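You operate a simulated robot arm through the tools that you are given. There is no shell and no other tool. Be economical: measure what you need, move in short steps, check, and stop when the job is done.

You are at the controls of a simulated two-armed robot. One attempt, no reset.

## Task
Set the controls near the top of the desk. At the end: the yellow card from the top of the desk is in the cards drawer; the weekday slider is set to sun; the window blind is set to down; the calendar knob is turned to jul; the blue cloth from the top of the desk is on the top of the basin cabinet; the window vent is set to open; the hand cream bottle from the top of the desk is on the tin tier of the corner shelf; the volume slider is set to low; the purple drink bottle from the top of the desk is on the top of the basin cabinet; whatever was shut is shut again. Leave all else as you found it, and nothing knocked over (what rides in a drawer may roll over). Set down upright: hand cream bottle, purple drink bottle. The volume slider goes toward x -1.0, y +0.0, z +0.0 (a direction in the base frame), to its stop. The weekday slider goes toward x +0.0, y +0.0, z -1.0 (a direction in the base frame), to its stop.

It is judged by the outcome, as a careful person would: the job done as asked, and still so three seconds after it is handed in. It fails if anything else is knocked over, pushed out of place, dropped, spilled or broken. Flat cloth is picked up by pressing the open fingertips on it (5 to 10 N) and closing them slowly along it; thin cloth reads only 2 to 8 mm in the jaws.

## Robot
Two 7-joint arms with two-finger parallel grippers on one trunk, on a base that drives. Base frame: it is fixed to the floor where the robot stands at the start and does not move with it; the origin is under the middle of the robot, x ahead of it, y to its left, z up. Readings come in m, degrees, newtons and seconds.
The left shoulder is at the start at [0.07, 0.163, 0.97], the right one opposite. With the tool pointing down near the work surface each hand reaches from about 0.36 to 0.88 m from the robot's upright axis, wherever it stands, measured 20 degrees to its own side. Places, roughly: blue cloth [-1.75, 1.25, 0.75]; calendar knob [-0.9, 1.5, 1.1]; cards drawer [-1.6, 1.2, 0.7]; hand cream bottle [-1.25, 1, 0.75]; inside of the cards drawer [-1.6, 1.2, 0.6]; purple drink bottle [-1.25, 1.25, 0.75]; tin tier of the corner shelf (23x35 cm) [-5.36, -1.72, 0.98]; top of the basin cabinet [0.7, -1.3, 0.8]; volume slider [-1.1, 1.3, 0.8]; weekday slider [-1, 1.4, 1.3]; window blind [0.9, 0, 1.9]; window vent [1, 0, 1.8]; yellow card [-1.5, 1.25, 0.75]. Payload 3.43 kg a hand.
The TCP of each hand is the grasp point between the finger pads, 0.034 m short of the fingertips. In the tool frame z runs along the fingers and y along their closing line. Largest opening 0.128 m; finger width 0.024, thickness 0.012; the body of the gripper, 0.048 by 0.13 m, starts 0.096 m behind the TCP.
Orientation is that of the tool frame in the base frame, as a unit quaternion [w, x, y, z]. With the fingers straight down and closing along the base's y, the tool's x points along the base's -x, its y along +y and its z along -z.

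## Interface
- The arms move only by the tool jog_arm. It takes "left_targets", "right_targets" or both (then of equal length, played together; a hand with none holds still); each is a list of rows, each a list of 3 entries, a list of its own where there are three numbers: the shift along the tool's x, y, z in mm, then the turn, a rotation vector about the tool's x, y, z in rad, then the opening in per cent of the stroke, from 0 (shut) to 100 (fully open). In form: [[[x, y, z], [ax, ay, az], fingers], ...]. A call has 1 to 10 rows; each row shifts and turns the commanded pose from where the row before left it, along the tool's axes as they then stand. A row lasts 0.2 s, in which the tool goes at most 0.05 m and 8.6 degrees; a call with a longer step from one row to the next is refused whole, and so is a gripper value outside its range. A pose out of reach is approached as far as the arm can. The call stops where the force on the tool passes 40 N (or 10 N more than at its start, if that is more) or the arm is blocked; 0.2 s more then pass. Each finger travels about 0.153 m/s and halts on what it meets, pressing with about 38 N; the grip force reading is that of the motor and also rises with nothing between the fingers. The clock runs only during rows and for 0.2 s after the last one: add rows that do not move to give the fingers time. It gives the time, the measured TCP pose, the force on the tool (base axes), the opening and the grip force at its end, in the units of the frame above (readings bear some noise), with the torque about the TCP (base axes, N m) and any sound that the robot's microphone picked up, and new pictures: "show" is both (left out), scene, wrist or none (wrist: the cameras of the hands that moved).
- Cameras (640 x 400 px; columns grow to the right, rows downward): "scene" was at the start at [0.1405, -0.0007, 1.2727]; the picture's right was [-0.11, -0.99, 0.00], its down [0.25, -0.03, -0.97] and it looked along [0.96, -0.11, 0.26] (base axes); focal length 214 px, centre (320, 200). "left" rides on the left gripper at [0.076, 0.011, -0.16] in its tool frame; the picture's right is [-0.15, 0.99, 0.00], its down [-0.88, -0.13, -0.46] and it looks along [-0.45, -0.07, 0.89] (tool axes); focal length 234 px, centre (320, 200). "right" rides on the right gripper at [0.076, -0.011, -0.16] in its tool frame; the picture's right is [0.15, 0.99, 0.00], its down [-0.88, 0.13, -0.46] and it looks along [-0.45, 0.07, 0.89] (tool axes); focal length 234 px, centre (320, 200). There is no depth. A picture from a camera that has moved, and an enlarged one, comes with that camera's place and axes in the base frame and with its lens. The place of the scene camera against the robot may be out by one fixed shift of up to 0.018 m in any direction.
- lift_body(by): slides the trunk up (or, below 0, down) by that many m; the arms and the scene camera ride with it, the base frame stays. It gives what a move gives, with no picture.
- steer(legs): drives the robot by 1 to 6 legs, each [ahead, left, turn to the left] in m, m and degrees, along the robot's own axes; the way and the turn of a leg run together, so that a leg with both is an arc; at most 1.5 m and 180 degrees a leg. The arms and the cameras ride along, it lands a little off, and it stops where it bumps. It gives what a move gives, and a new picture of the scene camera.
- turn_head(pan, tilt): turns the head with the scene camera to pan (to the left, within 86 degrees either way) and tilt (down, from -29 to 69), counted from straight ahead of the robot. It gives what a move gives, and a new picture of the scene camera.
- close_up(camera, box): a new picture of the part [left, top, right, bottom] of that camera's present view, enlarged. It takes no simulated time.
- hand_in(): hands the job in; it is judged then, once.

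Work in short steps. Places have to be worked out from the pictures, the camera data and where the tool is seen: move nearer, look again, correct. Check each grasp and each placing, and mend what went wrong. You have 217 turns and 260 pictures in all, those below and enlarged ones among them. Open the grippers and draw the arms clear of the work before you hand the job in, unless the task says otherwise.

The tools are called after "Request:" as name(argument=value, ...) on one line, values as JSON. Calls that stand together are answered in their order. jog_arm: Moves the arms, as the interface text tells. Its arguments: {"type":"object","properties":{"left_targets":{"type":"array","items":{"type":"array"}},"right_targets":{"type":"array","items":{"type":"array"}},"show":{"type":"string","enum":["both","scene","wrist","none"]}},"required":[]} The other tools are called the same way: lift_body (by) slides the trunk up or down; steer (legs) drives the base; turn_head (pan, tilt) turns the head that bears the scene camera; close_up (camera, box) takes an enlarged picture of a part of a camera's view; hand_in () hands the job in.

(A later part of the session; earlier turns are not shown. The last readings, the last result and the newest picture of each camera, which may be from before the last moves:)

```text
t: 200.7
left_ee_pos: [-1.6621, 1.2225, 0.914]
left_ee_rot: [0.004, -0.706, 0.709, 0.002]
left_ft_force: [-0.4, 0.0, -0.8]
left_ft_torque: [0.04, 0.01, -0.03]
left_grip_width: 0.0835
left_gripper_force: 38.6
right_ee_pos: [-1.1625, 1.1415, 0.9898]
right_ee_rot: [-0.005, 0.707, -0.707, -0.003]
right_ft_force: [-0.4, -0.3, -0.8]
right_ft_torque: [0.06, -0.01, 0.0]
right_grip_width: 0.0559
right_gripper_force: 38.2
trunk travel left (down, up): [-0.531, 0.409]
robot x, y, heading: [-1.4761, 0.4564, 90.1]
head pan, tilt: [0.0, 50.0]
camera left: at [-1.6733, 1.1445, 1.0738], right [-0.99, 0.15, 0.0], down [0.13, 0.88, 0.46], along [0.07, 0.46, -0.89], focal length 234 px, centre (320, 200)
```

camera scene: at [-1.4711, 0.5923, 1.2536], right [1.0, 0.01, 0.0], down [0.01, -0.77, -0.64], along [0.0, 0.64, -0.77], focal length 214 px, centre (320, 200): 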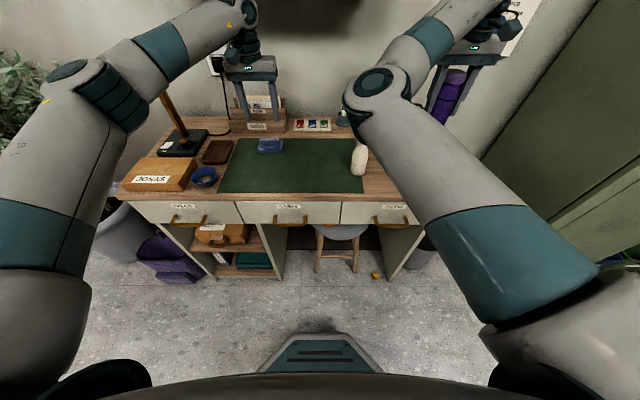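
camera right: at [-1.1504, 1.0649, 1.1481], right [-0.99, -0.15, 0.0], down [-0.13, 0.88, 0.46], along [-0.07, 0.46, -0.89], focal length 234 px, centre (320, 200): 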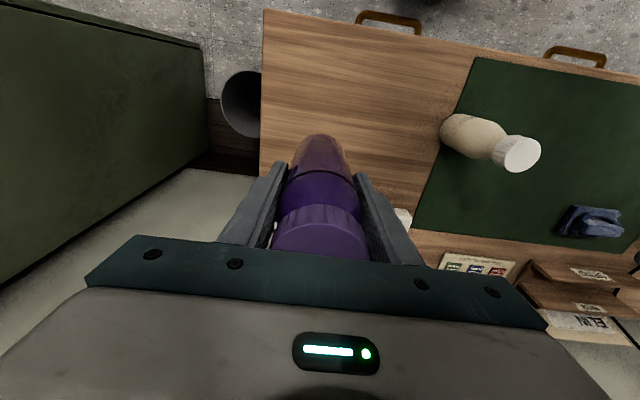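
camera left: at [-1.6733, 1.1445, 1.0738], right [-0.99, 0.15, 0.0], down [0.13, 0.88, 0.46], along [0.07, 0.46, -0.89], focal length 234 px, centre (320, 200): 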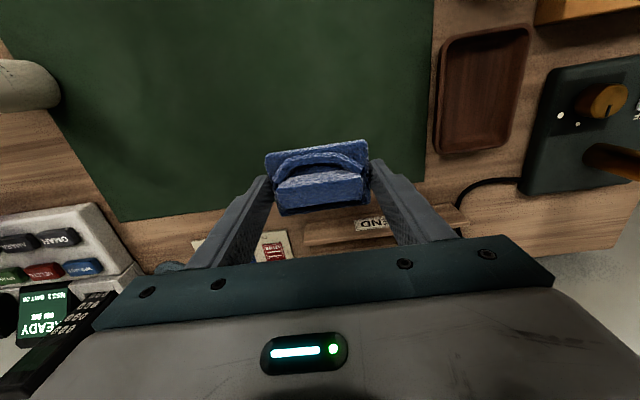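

Cloth held. I raise both, back off from the desk, and turn toward the basin cabinet.

Request:
jog_arm(left_targets=[[[0, 0, -40], [0, 0, 0], 56], [[0, 0, -40], [0, 0, 0], 56], [[30, 0, 0], [0, 0, 0], 56]], show="none")

Request:
steer(legs=[[-0.75, 0, 0], [0, 0, -90]])

Request:
turn_head(pan=-35, tilt=20)

```text
t: 201.5
left_ee_pos: [-1.6637, 1.192, 0.9935]
left_ee_rot: [0.005, -0.707, 0.708, 0.001]
left_ft_force: [0.0, 0.2, -0.4]
left_ft_torque: [0.05, -0.02, -0.01]
left_grip_width: 0.0836
left_gripper_force: 37.7
right_ee_pos: [-1.1629, 1.1407, 0.9904]
right_ee_rot: [0.003, -0.707, 0.708, 0.003]
right_ft_force: [0.5, 0.4, -2.0]
right_ft_torque: [-0.02, 0.0, 0.02]
right_grip_width: 0.056
right_gripper_force: 38.3
trunk travel left (down, up): [-0.531, 0.409]
robot x, y, heading: [-1.4818, 0.4528, 90.1]
head pan, tilt: [0.0, 50.0]
```

```text
t: 209.4
left_ee_pos: [-0.7385, -0.1223, 0.9931]
left_ee_rot: [0.004, 0.003, 1.0, -0.001]
left_ft_force: [0.5, -1.1, -0.7]
left_ft_torque: [0.0, -0.01, 0.0]
left_grip_width: 0.0837
left_gripper_force: 38.1
right_ee_pos: [-0.7911, -0.6215, 0.9881]
right_ee_rot: [0.006, 0.002, 1.0, 0.0]
right_ft_force: [0.8, 0.7, -0.7]
right_ft_torque: [0.0, -0.03, -0.02]
right_grip_width: 0.0559
right_gripper_force: 38.0
trunk travel left (down, up): [-0.531, 0.409]
robot x, y, heading: [-1.4731, -0.2993, 0.4]
head pan, tilt: [0.0, 50.0]
camera scene: at [-1.3375, -0.2922, 1.2536], right [0.0, -1.0, 0.0], down [-0.77, 0.0, -0.64], along [0.64, 0.0, -0.77], focal length 214 px, centre (320, 200)
```

scene: 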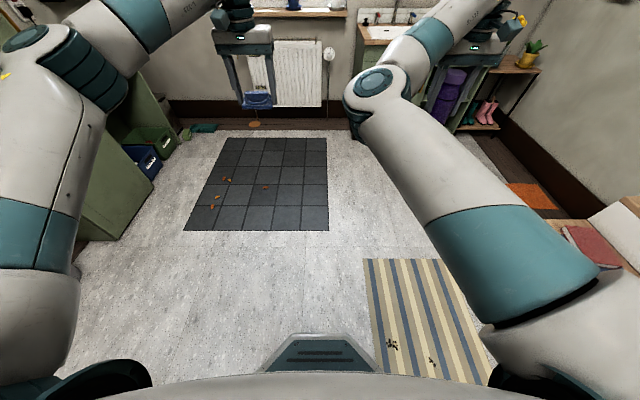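

```text
t: 210.4
left_ee_pos: [-0.7394, -0.1221, 0.9927]
left_ee_rot: [0.003, 0.004, 1.0, -0.001]
left_ft_force: [-0.9, 0.2, -0.9]
left_ft_torque: [0.0, 0.01, 0.02]
left_grip_width: 0.0837
left_gripper_force: 37.6
right_ee_pos: [-0.7902, -0.6227, 0.9884]
right_ee_rot: [0.005, 0.002, 1.0, -0.001]
right_ft_force: [-0.3, 0.2, -1.3]
right_ft_torque: [0.02, 0.01, 0.02]
right_grip_width: 0.0558
right_gripper_force: 37.9
trunk travel left (down, up): [-0.531, 0.409]
robot x, y, heading: [-1.4714, -0.3034, 0.3]
head pan, tilt: [-35.0, 20.0]
camera scene: at [-1.338, -0.3454, 1.2991], right [-0.57, -0.82, 0.0], down [-0.28, 0.2, -0.94], along [0.77, -0.54, -0.34], focal length 214 px, centre (320, 200)
```

scene: 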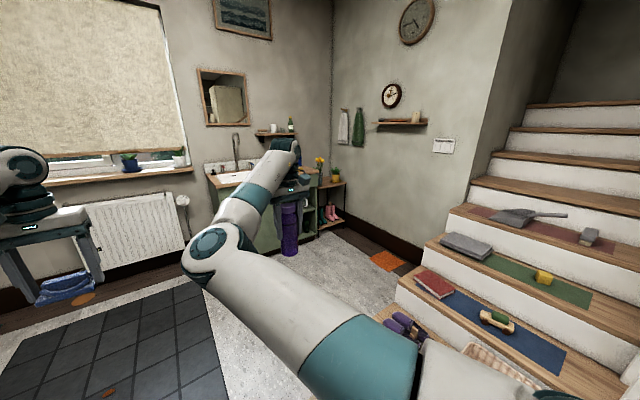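

Path toward the basin cabinet is clear. I drive there in two legs and look.

Request:
steer(legs=[[0.9, -0.3, 0], [0.1, -0.5, 0]])

Request:
turn_head(pan=0, tilt=30)

```text
t: 217.7
left_ee_pos: [0.3048, -0.9005, 0.9932]
left_ee_rot: [0.004, 0.07, 0.998, -0.001]
left_ft_force: [0.9, -1.0, -1.4]
left_ft_torque: [0.05, -0.01, -0.01]
left_grip_width: 0.0835
left_gripper_force: 37.7
right_ee_pos: [0.186, -1.3899, 0.9881]
right_ee_rot: [0.004, 0.068, 0.998, 0.001]
right_ft_force: [-0.1, -0.2, -1.5]
right_ft_torque: [0.03, 0.07, 0.02]
right_grip_width: 0.0559
right_gripper_force: 38.3
trunk travel left (down, up): [-0.531, 0.409]
robot x, y, heading: [-0.4497, -0.9777, -7.7]
head pan, tilt: [-35.0, 20.0]
stopped in leg 2: the robot was blocked; the commanded pose is now the measured one
camera scene: at [-0.3204, -1.0418, 1.2989], right [-0.68, -0.74, 0.0], down [-0.25, 0.23, -0.94], along [0.69, -0.63, -0.34], focal length 214 px, centre (320, 200)
```

scene: 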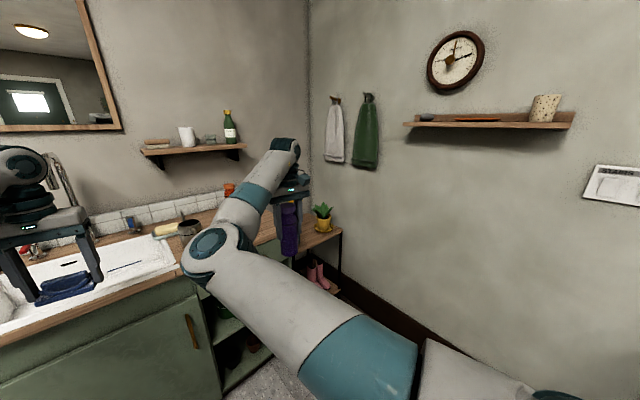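

```text
t: 218.7
left_ee_pos: [0.3029, -0.8991, 0.9939]
left_ee_rot: [0.003, 0.069, 0.998, -0.002]
left_ft_force: [-0.2, 0.1, 0.3]
left_ft_torque: [0.0, 0.01, 0.04]
left_grip_width: 0.0838
left_gripper_force: 37.5
right_ee_pos: [0.1841, -1.3874, 0.9885]
right_ee_rot: [0.006, 0.069, 0.998, 0.0]
right_ft_force: [0.2, 0.6, -1.2]
right_ft_torque: [-0.01, -0.01, 0.02]
right_grip_width: 0.0555
right_gripper_force: 37.4
trunk travel left (down, up): [-0.531, 0.409]
robot x, y, heading: [-0.4476, -0.9758, -7.5]
head pan, tilt: [0.0, 30.0]
camera scene: at [-0.3006, -0.9888, 1.2831], right [-0.13, -0.99, 0.0], down [-0.5, 0.07, -0.87], along [0.86, -0.11, -0.5], focal length 214 px, centre (320, 200)
```

scene: 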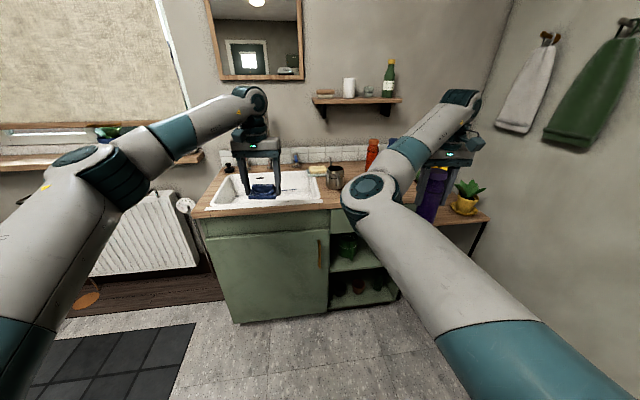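

Something blocked the base; I look to the right to see what was touched.

Request:
turn_head(pan=-86, tilt=45)

```text
t: 220.3
left_ee_pos: [0.3033, -0.9003, 0.994]
left_ee_rot: [0.004, 0.07, 0.998, -0.002]
left_ft_force: [0.2, -0.5, -0.6]
left_ft_torque: [0.02, 0.03, 0.0]
left_grip_width: 0.0835
left_gripper_force: 38.0
right_ee_pos: [0.1857, -1.3888, 0.9891]
right_ee_rot: [0.005, 0.068, 0.998, 0.0]
right_ft_force: [0.2, 0.2, -1.5]
right_ft_torque: [0.01, 0.01, -0.03]
right_grip_width: 0.0559
right_gripper_force: 37.8
trunk travel left (down, up): [-0.531, 0.409]
robot x, y, heading: [-0.4498, -0.9829, -7.4]
head pan, tilt: [-85.9, 45.0]
camera scene: at [-0.3954, -1.0581, 1.2606], right [-1.0, 0.06, 0.0], down [0.04, 0.71, -0.71], along [-0.04, -0.71, -0.71], focal length 214 px, centre (320, 200)
```

scene: 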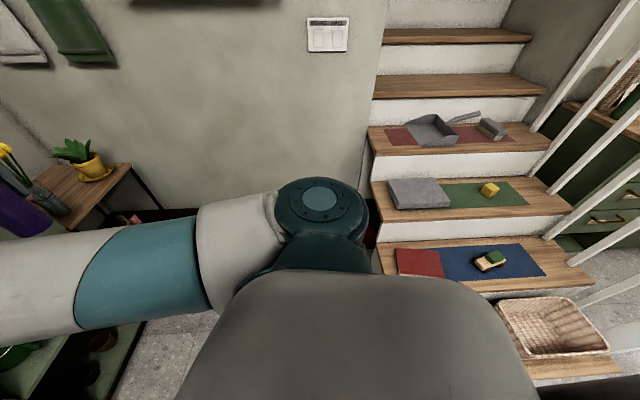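

The base touched the bottom step's corner at its rear right (nothing displaced). I go ahead 0.14 m, straighten, then shift right a bit.

Request:
steer(legs=[[0.15, 0.02, 7.5], [0, -0.2, 0]])

Request:
turn_head(pan=-5, tilt=42)

```text
t: 222.9
left_ee_pos: [0.4362, -0.9875, 0.9944]
left_ee_rot: [0.003, 0.004, 1.0, -0.002]
left_ft_force: [0.4, 0.0, -0.6]
left_ft_torque: [0.01, -0.02, -0.02]
left_grip_width: 0.0837
left_gripper_force: 38.0
right_ee_pos: [0.384, -1.4858, 0.9896]
right_ee_rot: [0.005, 0.002, 1.0, -0.001]
right_ft_force: [-0.2, 0.0, -1.4]
right_ft_torque: [0.03, 0.03, 0.01]
right_grip_width: 0.056
right_gripper_force: 37.7
trunk travel left (down, up): [-0.531, 0.409]
robot x, y, heading: [-0.2954, -1.165, 0.2]
head pan, tilt: [-85.9, 45.0]
camera scene: at [-0.2332, -1.2376, 1.2605], right [-1.0, -0.07, 0.0], down [-0.05, 0.71, -0.71], along [0.05, -0.7, -0.71], focal length 214 px, centre (320, 200)
```

scene: 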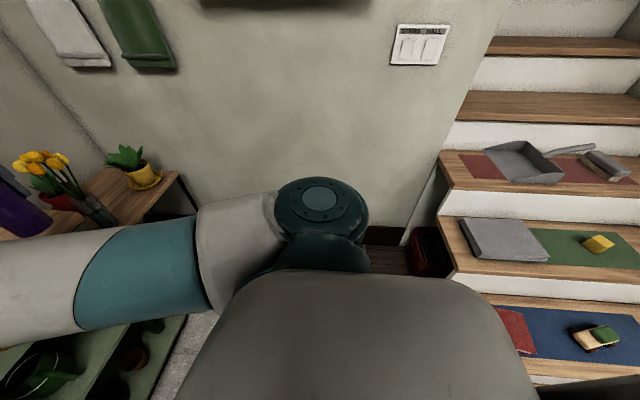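

```text
t: 224.4
left_ee_pos: [0.4368, -0.9843, 0.995]
left_ee_rot: [0.003, 0.003, 1.0, -0.001]
left_ft_force: [0.0, -0.1, -0.6]
left_ft_torque: [0.0, 0.0, -0.01]
left_grip_width: 0.0834
left_gripper_force: 37.4
right_ee_pos: [0.3848, -1.485, 0.9896]
right_ee_rot: [0.006, 0.002, 1.0, 0.0]
right_ft_force: [0.5, -0.5, -1.6]
right_ft_torque: [-0.03, 0.01, 0.0]
right_grip_width: 0.0558
right_gripper_force: 38.3
trunk travel left (down, up): [-0.531, 0.409]
robot x, y, heading: [-0.3027, -1.1666, 0.0]
head pan, tilt: [-5.0, 42.0]
camera scene: at [-0.1559, -1.1631, 1.2649], right [-0.09, -1.0, 0.0], down [-0.67, 0.06, -0.74], along [0.74, -0.06, -0.67], focal length 214 px, centre (320, 200)
```

scene: 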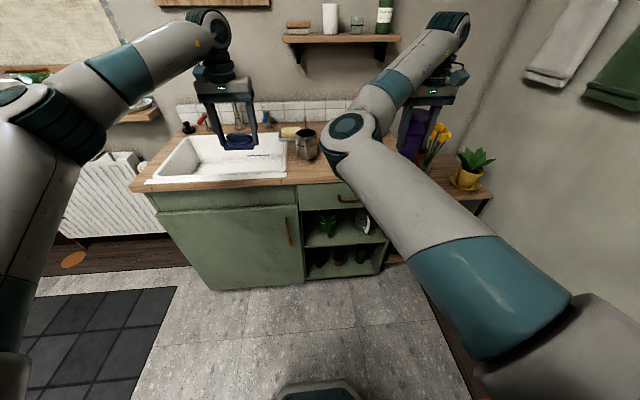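

I view from both wrist cameras to find free room on the cabinet top.

Request:
close_up(camera="right", box=[0, 0, 640, 400])

Request:
close_up(camera="left", box=[0, 0, 640, 400])

Request:
close_up(camera="scene", box=[120, 80, 500, 300])

```text
1.00 times, centred on (320, 200) of right (not enlarged: the box is as wide or as high as the picture)
camera zoom: at [0.3072, -1.496, 1.1487], right [-0.14, 0.99, 0.0], down [0.88, 0.13, 0.47], along [0.46, 0.06, -0.88], focal length 234 px, centre (320, 200)
```

zoom: 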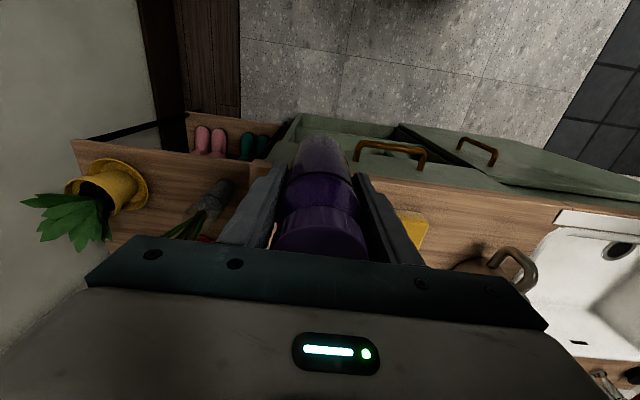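

```text
1.00 times, centred on (320, 200) of left (not enlarged: the box is as wide or as high as the picture)
camera zoom: at [0.3597, -0.9732, 1.1544], right [0.15, 0.99, 0.0], down [0.88, -0.13, 0.46], along [0.46, -0.07, -0.89], focal length 234 px, centre (320, 200)
```

zoom: 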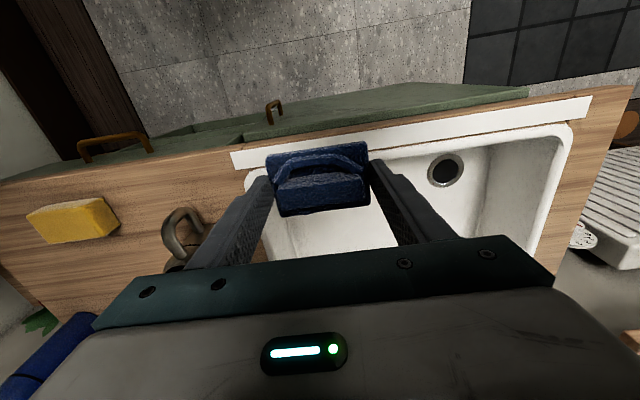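

```text
1.68 times, centred on (310, 190) of scene
camera zoom: at [-0.1559, -1.1631, 1.2649], right [-0.09, -1.0, 0.0], down [-0.67, 0.06, -0.74], along [0.74, -0.06, -0.67], focal length 361 px, centre (337, 217)
```

zoom: 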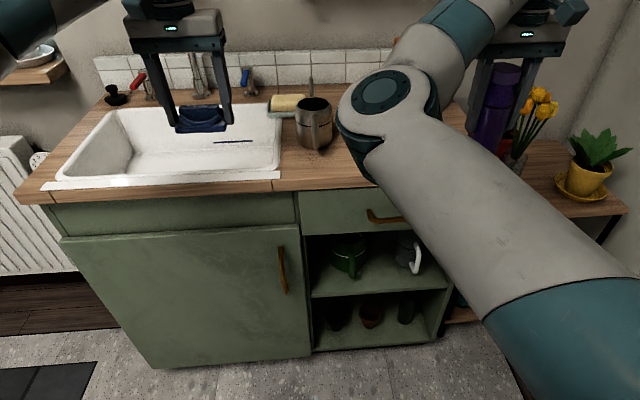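

The mug, sponge and bottles occupy the right half. I move the left hand higher and over there for an overhead view.

Request:
jog_arm(left_targets=[[[0, -20, -40], [0, 0, 0], 56], [[0, -40, -20], [0, 0, 0], 56], [[0, -45, 0], [0, 0, 0], 56], [[0, -45, 0], [0, 0, 0], 56], [[0, -30, 0], [0, 0, 0], 56]], right_targets=[[[20, 0, 0], [0, 0, 0], 38], [[30, -20, 0], [0, 0, 0], 38], [[30, -20, 0], [0, 0, 0], 38], [[0, 0, 0], [0, 0, 0], 38], [[0, 0, 0], [0, 0, 0], 38]], show="both")

```text
t: 225.6
left_ee_pos: [0.4342, -1.1664, 1.0557]
left_ee_rot: [0.004, 0.003, 1.0, -0.002]
left_ft_force: [0.3, -0.2, 0.1]
left_ft_torque: [0.01, 0.0, 0.0]
left_grip_width: 0.0837
left_gripper_force: 37.2
right_ee_pos: [0.3151, -1.5348, 0.9889]
right_ee_rot: [0.007, 0.002, 1.0, 0.0]
right_ft_force: [0.4, 0.1, -0.5]
right_ft_torque: [-0.01, -0.01, -0.02]
right_grip_width: 0.0559
right_gripper_force: 38.0
right hand out of reach, approached as far as the arm can: row 1
trunk travel left (down, up): [-0.531, 0.409]
robot x, y, heading: [-0.2993, -1.1634, 0.4]
head pan, tilt: [-5.0, 42.0]
camera scene: at [-0.1561, -1.164, 1.2649], right [-0.08, -1.0, 0.0], down [-0.67, 0.06, -0.74], along [0.74, -0.06, -0.67], focal length 214 px, centre (320, 200)
camera right: at [0.237, -1.5459, 1.1478], right [-0.14, 0.99, 0.0], down [0.88, 0.13, 0.47], along [0.46, 0.07, -0.88], focal length 234 px, centre (320, 200)
camera left: at [0.3576, -1.1537, 1.2153], right [0.15, 0.99, 0.0], down [0.88, -0.13, 0.46], along [0.46, -0.07, -0.89], focal length 234 px, centre (320, 200)
```

scene: 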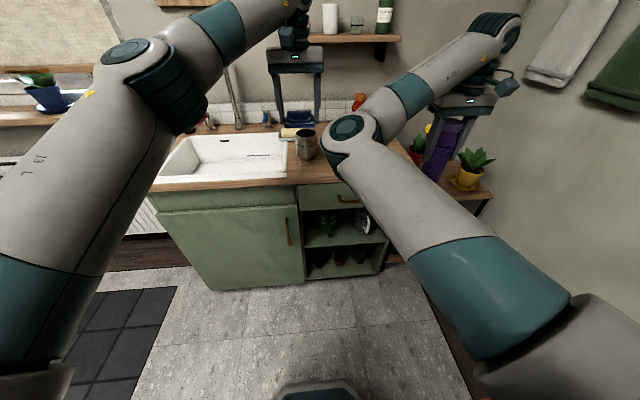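
right: 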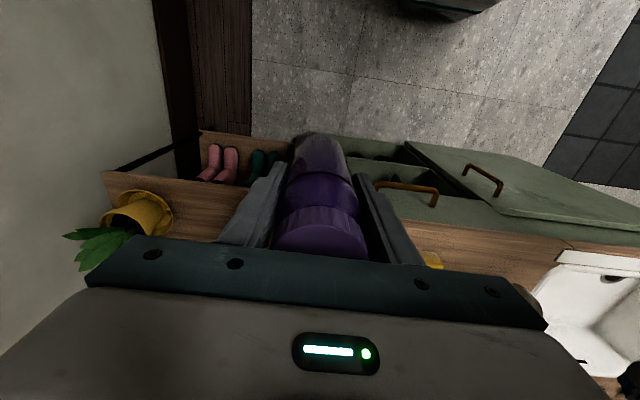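
left: 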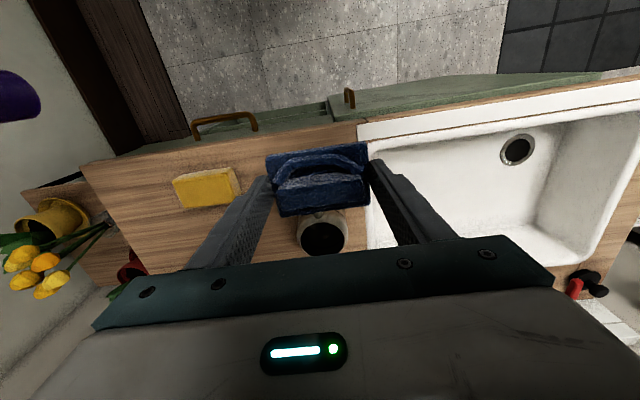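

Free room exists behind the sponge: bottle at about (0.63, -1.48), cloth at (0.64, -1.33). I shift the bottle hand clear of the tulips, lift the left, and drive 0.13 m closer.

Request:
jog_arm(left_targets=[[[0, 20, -30], [0, 0, 0], 56], [[20, 30, 0], [0, 0, 0], 56], [[20, 30, 0], [0, 0, 0], 56]], right_targets=[[[0, 25, 0], [0, 0, 0], 38], [[0, 20, 0], [0, 0, 0], 38], [[0, 0, 0], [0, 0, 0], 38]], show="none")

Request:
steer(legs=[[0.13, 0, 0]])

Request:
close_up(camera="right", box=[0, 0, 640, 400])

```text
t: 226.4
left_ee_pos: [0.3947, -1.0845, 1.0876]
left_ee_rot: [0.005, 0.004, 1.0, -0.002]
left_ft_force: [-0.1, -0.1, -0.4]
left_ft_torque: [0.0, 0.0, -0.03]
left_grip_width: 0.0836
left_gripper_force: 38.2
right_ee_pos: [0.3388, -1.5171, 0.9936]
right_ee_rot: [0.007, 0.002, 1.0, -0.003]
right_ft_force: [0.1, 0.3, -0.9]
right_ft_torque: [-0.02, -0.03, 0.02]
right_grip_width: 0.0557
right_gripper_force: 38.4
right hand out of reach, approached as far as the arm can: row 1, 2
trunk travel left (down, up): [-0.531, 0.409]
robot x, y, heading: [-0.3017, -1.1652, -0.1]
head pan, tilt: [-5.0, 42.0]
```

```text
t: 227.7
left_ee_pos: [0.5258, -1.0876, 1.0858]
left_ee_rot: [0.004, 0.005, 1.0, -0.001]
left_ft_force: [1.0, 0.3, -0.7]
left_ft_torque: [-0.02, -0.01, 0.03]
left_grip_width: 0.0837
left_gripper_force: 38.1
right_ee_pos: [0.4684, -1.5203, 0.994]
right_ee_rot: [0.006, 0.003, 1.0, -0.002]
right_ft_force: [-0.6, 0.1, -1.2]
right_ft_torque: [-0.01, 0.0, -0.02]
right_grip_width: 0.0558
right_gripper_force: 38.4
trunk travel left (down, up): [-0.531, 0.409]
robot x, y, heading: [-0.1723, -1.1681, 0.1]
head pan, tilt: [-5.0, 42.0]
camera scene: at [-0.027, -1.1633, 1.2649], right [-0.09, -1.0, 0.0], down [-0.67, 0.06, -0.74], along [0.74, -0.07, -0.67], focal length 214 px, centre (320, 200)
```

scene: 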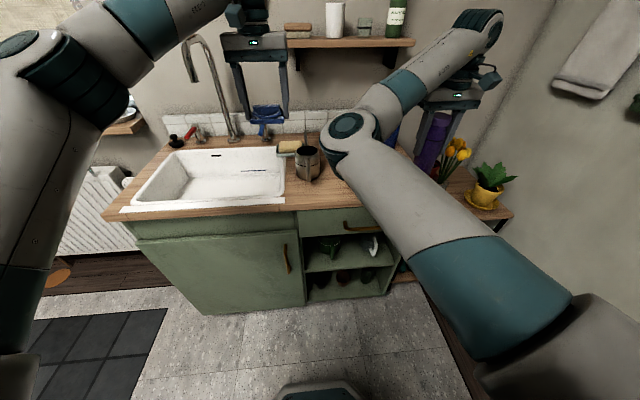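

```text
1.00 times, centred on (320, 200) of right (not enlarged: the box is as wide or as high as the picture)
camera zoom: at [0.3902, -1.5294, 1.1528], right [-0.14, 0.99, -0.01], down [0.88, 0.13, 0.47], along [0.46, 0.06, -0.88], focal length 234 px, centre (320, 200)
```

zoom: 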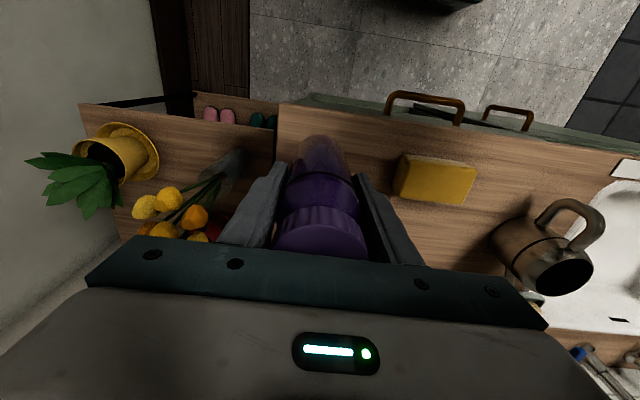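

Tulips stay a few cm off. I'll set the bottle at (0.55, -1.50). Move ahead 82 mm, +20 mm in y.

Request:
jog_arm(right_targets=[[[-25, 10, 0], [0, 0, 0], 38], [[-28, 10, 0], [0, 0, 0], 38], [[-29, 0, 0], [0, 0, 0], 38], [[0, 0, 20], [0, 0, 0], 38], [[0, 0, 20], [0, 0, 0], 38]], show="wrist")

```text
t: 228.9
left_ee_pos: [0.5241, -1.0878, 1.0856]
left_ee_rot: [0.004, 0.005, 1.0, -0.001]
left_ft_force: [0.5, -0.3, -1.1]
left_ft_torque: [0.0, -0.01, 0.01]
left_grip_width: 0.0834
left_gripper_force: 37.6
right_ee_pos: [0.5516, -1.5004, 0.9548]
right_ee_rot: [0.006, 0.003, 1.0, -0.002]
right_ft_force: [-0.1, 0.2, -0.3]
right_ft_torque: [0.03, 0.01, 0.02]
right_grip_width: 0.056
right_gripper_force: 38.3
trunk travel left (down, up): [-0.531, 0.409]
robot x, y, heading: [-0.1676, -1.1663, 0.0]
head pan, tilt: [-5.0, 42.0]
camera right: at [0.474, -1.5094, 1.1134], right [-0.14, 0.99, -0.01], down [0.88, 0.13, 0.47], along [0.46, 0.06, -0.88], focal length 234 px, centre (320, 200)
```

right: 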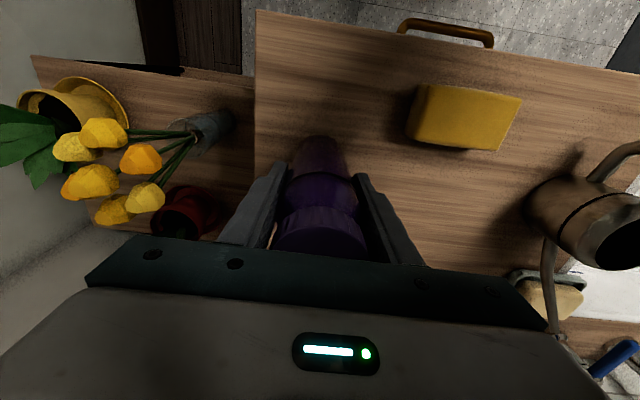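

Clear spot. Lower gently until contact.

Request:
jog_arm(right_targets=[[[0, 0, 12], [0, 0, 0], 38], [[0, 0, 8], [0, 0, 0], 38], [[0, 0, 5], [0, 0, 0], 38], [[0, 0, 4], [0, 0, 0], 38], [[0, 0, 3], [0, 0, 0], 38]], show="none")

```text
t: 230.1
left_ee_pos: [0.5214, -1.0859, 1.0879]
left_ee_rot: [0.005, 0.005, 1.0, -0.002]
left_ft_force: [0.2, 0.5, 0.4]
left_ft_torque: [0.0, 0.02, 0.01]
left_grip_width: 0.0837
left_gripper_force: 37.7
right_ee_pos: [0.5487, -1.4992, 0.9261]
right_ee_rot: [0.009, 0.004, 1.0, -0.004]
right_ft_force: [0.7, -1.7, 27.4]
right_ft_torque: [0.13, -0.2, -0.04]
right_grip_width: 0.0562
right_gripper_force: 38.3
trunk travel left (down, up): [-0.531, 0.409]
robot x, y, heading: [-0.1732, -1.1642, 0.3]
head pan, tilt: [-5.0, 42.0]
```

Contact (27 N). Ease up 2 mm, then open slowly and go up.

Request:
jog_arm(right_targets=[[[0, 0, -2], [0, 0, 0], 42], [[0, 0, 0], [0, 0, 0], 48], [[0, 0, 0], [0, 0, 0], 58], [[0, 0, 0], [0, 0, 0], 65], [[0, 0, -30], [0, 0, 0], 65], [[0, 0, -40], [0, 0, 0], 65], [[0, 0, -40], [0, 0, 0], 65]], show="wrist")

```text
t: 231.7
left_ee_pos: [0.5227, -1.087, 1.0869]
left_ee_rot: [0.004, 0.004, 1.0, -0.002]
left_ft_force: [0.0, -0.3, -0.9]
left_ft_torque: [0.0, -0.03, 0.01]
left_grip_width: 0.0837
left_gripper_force: 38.0
right_ee_pos: [0.5483, -1.4984, 1.0341]
right_ee_rot: [0.007, 0.004, 1.0, -0.003]
right_ft_force: [0.5, 0.4, 0.9]
right_ft_torque: [-0.01, -0.04, 0.03]
right_grip_width: 0.0835
right_gripper_force: 0.1
trunk travel left (down, up): [-0.531, 0.409]
robot x, y, heading: [-0.169, -1.1637, 0.0]
head pan, tilt: [-5.0, 42.0]
camera right: at [0.471, -1.5085, 1.1934], right [-0.14, 0.99, -0.01], down [0.87, 0.13, 0.47], along [0.46, 0.06, -0.88], focal length 234 px, centre (320, 200)
```

right: 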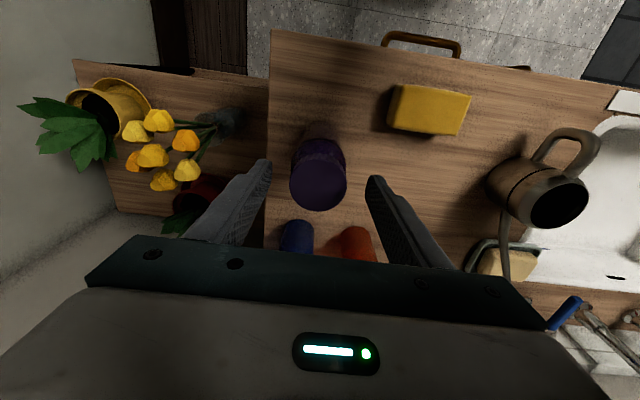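

The purple bottle stands on the cabinet. I raise and retract the right hand, then shift the base right 0.2 m so the left hand can set the cloth behind the sponge at (0.60, -1.35).

Request:
jog_arm(right_targets=[[[0, 0, -40], [0, 0, 0], 65], [[40, 0, 0], [0, 0, 0], 65], [[45, 0, 0], [0, 0, 0], 65], [[45, 0, 0], [0, 0, 0], 65], [[45, 0, 0], [0, 0, 0], 65], [[45, 0, 0], [0, 0, 0], 65], [[45, 0, 0], [0, 0, 0], 65]], show="none")

Request:
steer(legs=[[0, -0.2, 0]])

Request:
close_up(camera="left", box=[0, 0, 640, 400])

```text
t: 233.3
left_ee_pos: [0.5232, -1.0865, 1.0869]
left_ee_rot: [0.004, 0.005, 1.0, -0.001]
left_ft_force: [0.3, -0.3, -0.2]
left_ft_torque: [0.03, 0.01, 0.0]
left_grip_width: 0.084
left_gripper_force: 37.8
right_ee_pos: [0.3216, -1.5645, 1.0785]
right_ee_rot: [0.007, 0.003, 1.0, -0.002]
right_ft_force: [0.3, 0.0, -0.1]
right_ft_torque: [0.01, -0.02, 0.03]
right_grip_width: 0.0832
right_gripper_force: 0.1
right hand out of reach, approached as far as the arm can: row 3, 4, 5, 6, 7
trunk travel left (down, up): [-0.531, 0.409]
robot x, y, heading: [-0.1742, -1.1661, 0.2]
head pan, tilt: [-5.0, 42.0]
```

```text
t: 234.9
left_ee_pos: [0.5232, -1.2872, 1.0865]
left_ee_rot: [0.004, 0.003, 1.0, -0.001]
left_ft_force: [0.2, 0.1, 0.4]
left_ft_torque: [0.04, -0.04, -0.01]
left_grip_width: 0.0836
left_gripper_force: 38.0
right_ee_pos: [0.3253, -1.7627, 1.0777]
right_ee_rot: [0.007, 0.001, 1.0, -0.002]
right_ft_force: [0.4, -1.0, 0.7]
right_ft_torque: [0.0, 0.04, 0.02]
right_grip_width: 0.0832
right_gripper_force: 0.1
trunk travel left (down, up): [-0.531, 0.409]
robot x, y, heading: [-0.1689, -1.3647, 0.3]
head pan, tilt: [-5.0, 42.0]
camera scene: at [-0.027, -1.3644, 1.2649], right [-0.08, -1.0, 0.0], down [-0.67, 0.06, -0.74], along [0.74, -0.06, -0.67], focal length 214 px, centre (320, 200)
```

scene: 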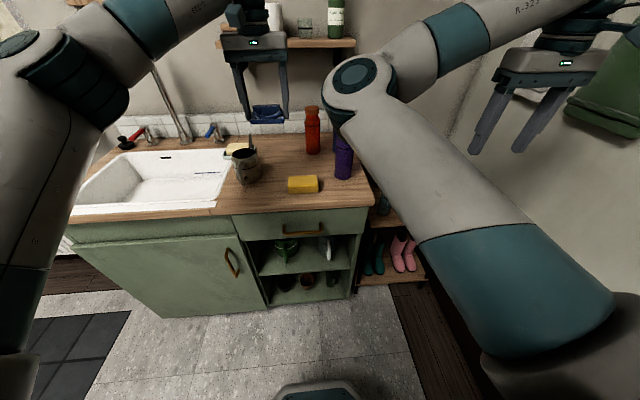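

```text
1.00 times, centred on (320, 200) of left (not enlarged: the box is as wide or as high as the picture)
camera zoom: at [0.4468, -1.2732, 1.2458], right [0.15, 0.99, 0.0], down [0.88, -0.13, 0.46], along [0.46, -0.07, -0.89], focal length 234 px, centre (320, 200)
```

zoom: 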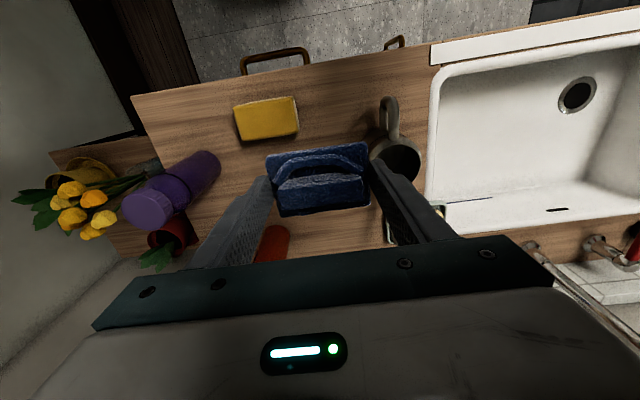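

Space is clear between sponge, mug and the red bottle (0.745, -1.40). Move to (0.605, -1.35) and lower part way.

Request:
jog_arm(left_targets=[[[-27, -21, 0], [0, 0, 0], 56], [[-27, -21, 0], [0, 0, 0], 56], [[-28, -21, 0], [0, 0, 0], 56], [[0, 0, 35], [0, 0, 0], 56], [[0, 0, 35], [0, 0, 0], 56], [[0, 0, 30], [0, 0, 0], 56]], show="both")

```text
t: 236.3
left_ee_pos: [0.5886, -1.3388, 0.9822]
left_ee_rot: [0.004, 0.003, 1.0, -0.002]
left_ft_force: [0.1, 0.1, -0.7]
left_ft_torque: [-0.08, 0.03, 0.0]
left_grip_width: 0.0838
left_gripper_force: 38.0
left hand out of reach, approached as far as the arm can: row 3
right_ee_pos: [0.326, -1.7603, 1.0779]
right_ee_rot: [0.006, 0.001, 1.0, -0.003]
right_ft_force: [0.1, -0.6, 0.0]
right_ft_torque: [-0.05, 0.04, 0.02]
right_grip_width: 0.0831
right_gripper_force: 0.1
trunk travel left (down, up): [-0.531, 0.409]
robot x, y, heading: [-0.1709, -1.3685, 0.2]
head pan, tilt: [-5.0, 42.0]
camera scene: at [-0.0259, -1.3621, 1.2648], right [-0.08, -1.0, 0.0], down [-0.67, 0.05, -0.74], along [0.74, -0.06, -0.67], focal length 214 px, centre (320, 200)
camera left: at [0.5111, -1.3251, 1.1418], right [0.15, 0.99, 0.0], down [0.88, -0.13, 0.46], along [0.46, -0.07, -0.89], focal length 234 px, centre (320, 200)
```

scene: 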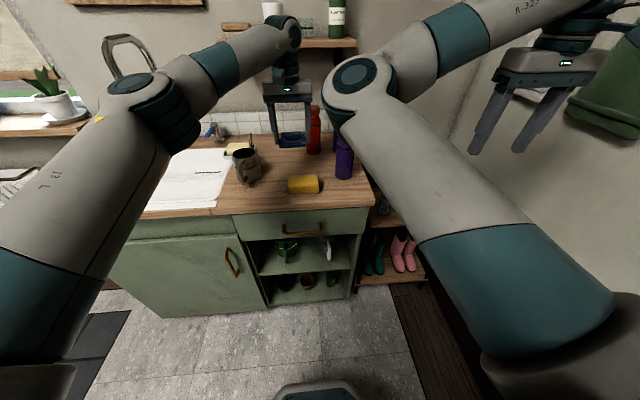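
left: 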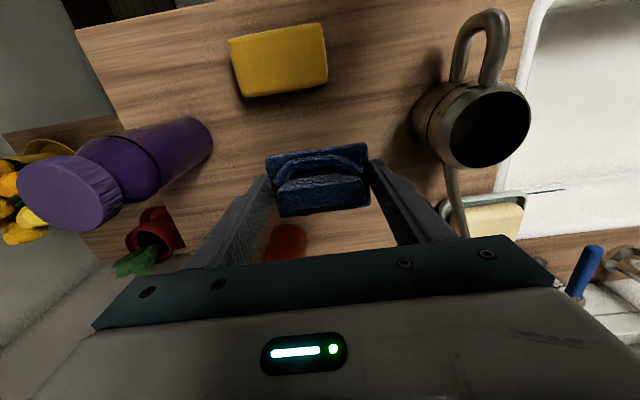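

Good clearance all around. Lower until contact.

Request:
jog_arm(left_targets=[[[0, 0, 35], [0, 0, 0], 56], [[0, 0, 35], [0, 0, 0], 56], [[0, 0, 25], [0, 0, 0], 56], [[0, 0, 8], [0, 0, 0], 56], [[0, 0, 5], [0, 0, 0], 56], [[0, 0, 4], [0, 0, 0], 56], [[0, 0, 3], [0, 0, 0], 56]], show="wrist")

```text
t: 237.9
left_ee_pos: [0.5871, -1.339, 0.877]
left_ee_rot: [0.009, 0.003, 1.0, -0.003]
left_ft_force: [7.5, -0.8, 39.2]
left_ft_torque: [0.04, 0.22, 0.01]
left_grip_width: 0.0836
left_gripper_force: 38.0
right_ee_pos: [0.3212, -1.7628, 1.0798]
right_ee_rot: [0.009, 0.0, 1.0, -0.002]
right_ft_force: [-0.6, 0.1, -0.2]
right_ft_torque: [0.0, 0.05, 0.0]
right_grip_width: 0.0831
right_gripper_force: 0.1
trunk travel left (down, up): [-0.531, 0.409]
robot x, y, heading: [-0.1716, -1.366, 0.3]
head pan, tilt: [-5.0, 42.0]
camera left: at [0.5077, -1.3258, 1.0347], right [0.15, 0.99, 0.0], down [0.87, -0.13, 0.47], along [0.47, -0.07, -0.88], focal length 234 px, centre (320, 200)
```

left: 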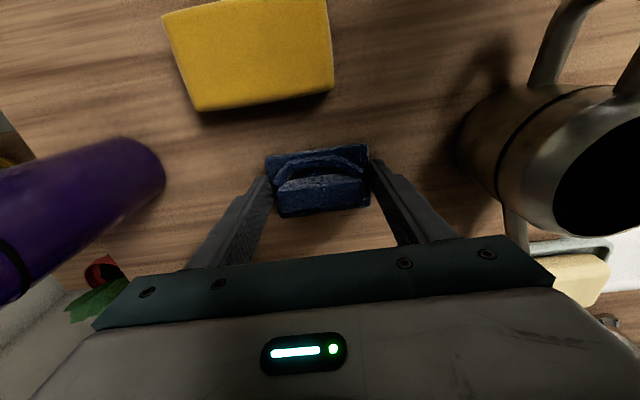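

On the surface (39 N). Ease 8 mm, release and rise.

Request:
jog_arm(left_targets=[[[0, 0, -8], [0, 0, 0], 58], [[0, 0, 0], [0, 0, 0], 68], [[0, 0, 0], [0, 0, 0], 76], [[0, 0, -30], [0, 0, 0], 76], [[0, 0, -40], [0, 0, 0], 76], [[0, 0, -40], [0, 0, 0], 76], [[0, 0, -40], [0, 0, 0], 76], [[0, 0, -40], [0, 0, 0], 76]], show="wrist")

```text
t: 239.7
left_ee_pos: [0.5869, -1.3374, 1.0663]
left_ee_rot: [0.005, 0.002, 1.0, -0.001]
left_ft_force: [-0.3, -0.5, -0.5]
left_ft_torque: [0.04, -0.02, 0.04]
left_grip_width: 0.0972
left_gripper_force: 0.1
right_ee_pos: [0.3231, -1.7633, 1.0787]
right_ee_rot: [0.007, 0.001, 1.0, -0.001]
right_ft_force: [-1.5, -0.4, 0.7]
right_ft_torque: [0.04, -0.04, 0.02]
right_grip_width: 0.0833
right_gripper_force: 0.1
trunk travel left (down, up): [-0.531, 0.409]
robot x, y, heading: [-0.1674, -1.3645, 0.1]
head pan, tilt: [-5.0, 42.0]
camera left: at [0.5093, -1.3251, 1.2267], right [0.15, 0.99, 0.0], down [0.88, -0.13, 0.46], along [0.46, -0.07, -0.89], focal length 234 px, centre (320, 200)
```

left: 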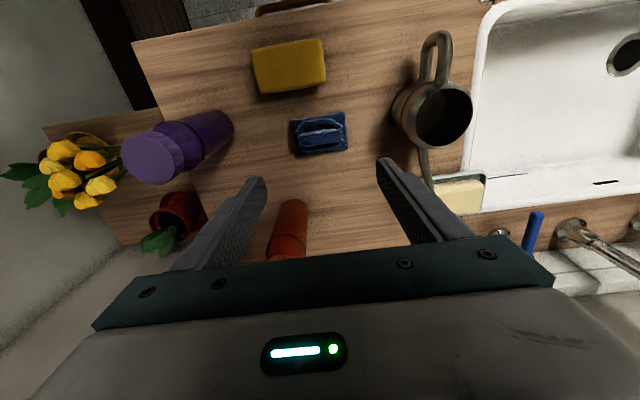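

Cloth and bottle are both well placed. I draw the left hand back and drive clear of the stairs toward the desk.

Request:
jog_arm(left_targets=[[[45, 0, 0], [0, 0, 0], 76], [[45, 0, 0], [0, 0, 0], 76], [[45, 0, 0], [0, 0, 0], 76], [[45, 0, 0], [0, 0, 0], 76]], show="none")

Request:
steer(legs=[[0, 0.3, 0], [-0.65, 0.6, 0], [0, 0, 90]])

Request:
turn_head(pan=75, tilt=5)

Request:
close_up(camera="scene", box=[100, 120, 340, 270])

```text
t: 240.7
left_ee_pos: [0.4069, -1.3378, 1.065]
left_ee_rot: [0.003, 0.002, 1.0, -0.002]
left_ft_force: [-0.7, -0.3, 0.2]
left_ft_torque: [0.01, -0.02, 0.0]
left_grip_width: 0.0973
left_gripper_force: 0.0
right_ee_pos: [0.3239, -1.7624, 1.079]
right_ee_rot: [0.007, 0.001, 1.0, -0.003]
right_ft_force: [0.1, -0.9, 0.6]
right_ft_torque: [0.0, -0.01, 0.03]
right_grip_width: 0.0833
right_gripper_force: 0.1
trunk travel left (down, up): [-0.531, 0.409]
robot x, y, heading: [-0.1698, -1.3649, 0.0]
head pan, tilt: [-5.0, 42.0]
```

```text
t: 250.8
left_ee_pos: [-0.8609, 0.1096, 1.0644]
left_ee_rot: [-0.004, 0.715, -0.699, -0.002]
left_ft_force: [-0.3, -0.6, 0.2]
left_ft_torque: [-0.01, 0.05, 0.01]
left_grip_width: 0.0975
left_gripper_force: 0.1
right_ee_pos: [-0.437, 0.0389, 1.0774]
right_ee_rot: [-0.006, 0.716, -0.698, -0.003]
right_ft_force: [0.0, 0.0, -0.1]
right_ft_torque: [0.01, 0.0, 0.02]
right_grip_width: 0.0832
right_gripper_force: 0.1
trunk travel left (down, up): [-0.531, 0.409]
robot x, y, heading: [-0.8144, -0.4681, 91.8]
head pan, tilt: [-5.0, 42.0]
camera scene: at [-0.8059, -0.3255, 1.2649], right [1.0, -0.06, 0.0], down [-0.04, -0.67, -0.74], along [0.04, 0.74, -0.67], focal length 214 px, centre (320, 200)
```

scene: 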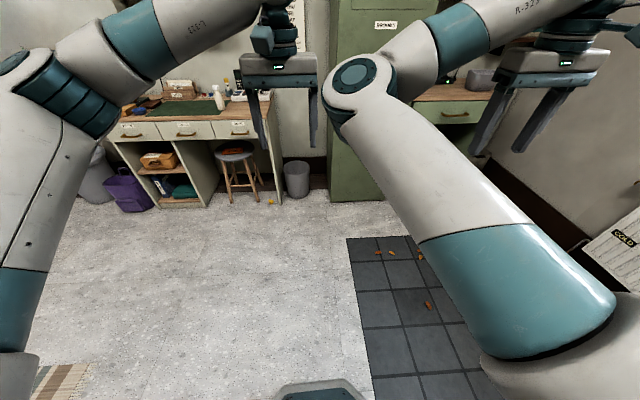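

```text
t: 252.3
left_ee_pos: [-0.8615, 0.1093, 1.0645]
left_ee_rot: [-0.004, 0.715, -0.699, -0.002]
left_ft_force: [-0.5, 0.4, 0.4]
left_ft_torque: [0.02, 0.0, 0.02]
left_grip_width: 0.0973
left_gripper_force: 0.0
right_ee_pos: [-0.4362, 0.0383, 1.0773]
right_ee_rot: [-0.007, 0.716, -0.698, -0.003]
right_ft_force: [-0.4, -0.2, -0.1]
right_ft_torque: [0.0, 0.0, -0.02]
right_grip_width: 0.0833
right_gripper_force: 0.0
trunk travel left (down, up): [-0.531, 0.409]
robot x, y, heading: [-0.8174, -0.4678, 91.7]
head pan, tilt: [75.0, 5.0]
camera scene: at [-0.8998, -0.3879, 1.3236], right [0.23, 0.97, 0.0], down [0.09, -0.02, -1.0], along [-0.97, 0.23, -0.09], focal length 214 px, centre (320, 200)
```

scene: 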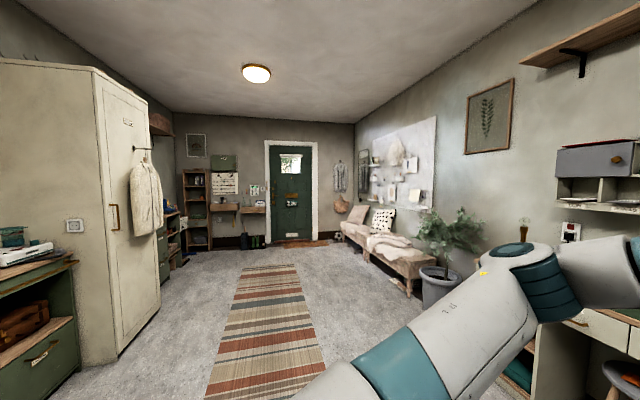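

```text
2.67 times, centred on (220, 195) of scene
camera zoom: at [-0.8998, -0.3879, 1.3236], right [0.23, 0.97, 0.0], down [0.09, -0.02, -1.0], along [-0.97, 0.23, -0.09], focal length 572 px, centre (587, 213)
```

zoom: 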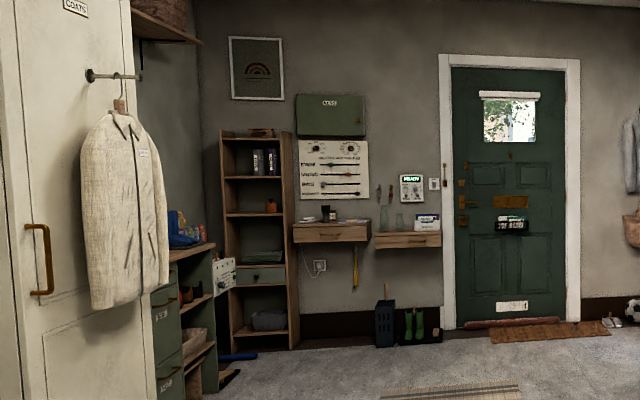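

The shelf tiers are open at the front only (spacing ~0.27 m), so I'll grasp the cream bottle horizontally with the left hand. Drive to the desk and turn the left hand forward.

Request:
steer(legs=[[0.55, 0.39, -1.7]])

Request:
jog_arm(left_targets=[[[0, 0, 0], [0, -0.15, 0], 76], [[0, 0, 0], [0, -0.15, 0], 76], [[0, 0, 0], [0, -0.15, 0], 76], [[0, 0, 0], [0, -0.15, 0], 76], [[0, 0, 0], [0, -0.15, 0], 76], [[0, 0, 0], [0, -0.15, 0], 76], [[0, 0, 0], [0, -0.15, 0], 76], [[0, 0, 0], [0, -0.15, 0], 76], [[0, 0, 0], [0, -0.15, 0], 76], [[0, 0, 0], [0, -0.15, 0], 76]], show="none")

Request:
turn_head(pan=5, tilt=35)

```text
t: 256.1
left_ee_pos: [-1.2414, 0.6542, 1.0646]
left_ee_rot: [0.004, -0.703, 0.711, 0.001]
left_ft_force: [0.7, 0.0, -0.4]
left_ft_torque: [-0.02, 0.01, 0.02]
left_grip_width: 0.0973
left_gripper_force: 0.0
right_ee_pos: [-0.818, 0.5712, 1.0778]
right_ee_rot: [0.007, -0.705, 0.709, 0.004]
right_ft_force: [0.1, 0.7, 0.3]
right_ft_torque: [0.0, 0.01, -0.04]
right_grip_width: 0.0829
right_gripper_force: 0.0
trunk travel left (down, up): [-0.531, 0.409]
robot x, y, heading: [-1.2128, 0.079, 90.3]
head pan, tilt: [75.0, 5.0]
camera scene: at [-1.2954, 0.1597, 1.3236], right [0.26, 0.97, 0.0], down [0.08, -0.02, -1.0], along [-0.96, 0.26, -0.09], focal length 214 px, centre (320, 200)
```

scene: 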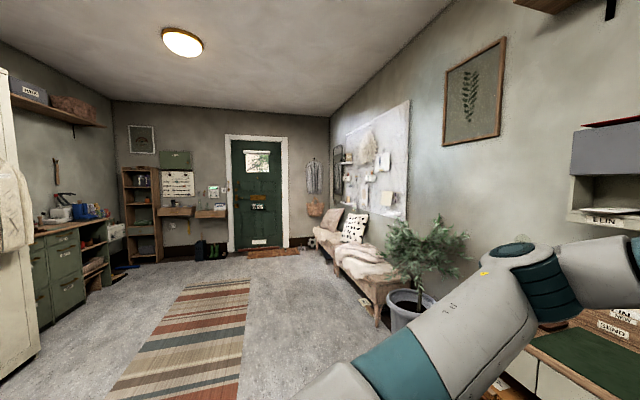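

```text
t: 258.3
left_ee_pos: [-1.2415, 0.6555, 1.0646]
left_ee_rot: [0.487, -0.514, 0.517, 0.48]
left_ft_force: [0.0, -0.4, 0.2]
left_ft_torque: [0.0, -0.01, 0.04]
left_grip_width: 0.0974
left_gripper_force: 0.0
right_ee_pos: [-0.8181, 0.5719, 1.0779]
right_ee_rot: [0.007, -0.705, 0.709, 0.003]
right_ft_force: [0.3, -0.7, -0.6]
right_ft_torque: [0.01, -0.02, -0.03]
right_grip_width: 0.0833
right_gripper_force: 0.1
trunk travel left (down, up): [-0.531, 0.409]
robot x, y, heading: [-1.2158, 0.08, 90.2]
head pan, tilt: [75.0, 5.0]
```

```text
t: 259.7
left_ee_pos: [-1.2423, 0.6558, 1.0637]
left_ee_rot: [0.486, -0.515, 0.517, 0.481]
left_ft_force: [-0.1, 0.6, 0.1]
left_ft_torque: [0.03, 0.01, 0.0]
left_grip_width: 0.0972
left_gripper_force: 0.1
right_ee_pos: [-0.8188, 0.5718, 1.0783]
right_ee_rot: [0.007, -0.705, 0.709, 0.003]
right_ft_force: [-0.1, -0.9, 0.2]
right_ft_torque: [0.03, -0.02, 0.0]
right_grip_width: 0.0833
right_gripper_force: 0.1
trunk travel left (down, up): [-0.531, 0.409]
robot x, y, heading: [-1.2137, 0.0787, 90.1]
head pan, tilt: [5.0, 35.0]
camera scene: at [-1.2144, 0.2235, 1.2754], right [1.0, 0.09, 0.0], down [0.05, -0.57, -0.82], along [-0.07, 0.82, -0.57], focal length 214 px, centre (320, 200)
```

scene: 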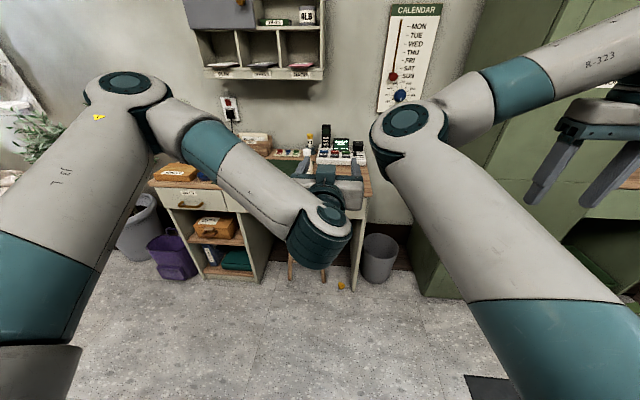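

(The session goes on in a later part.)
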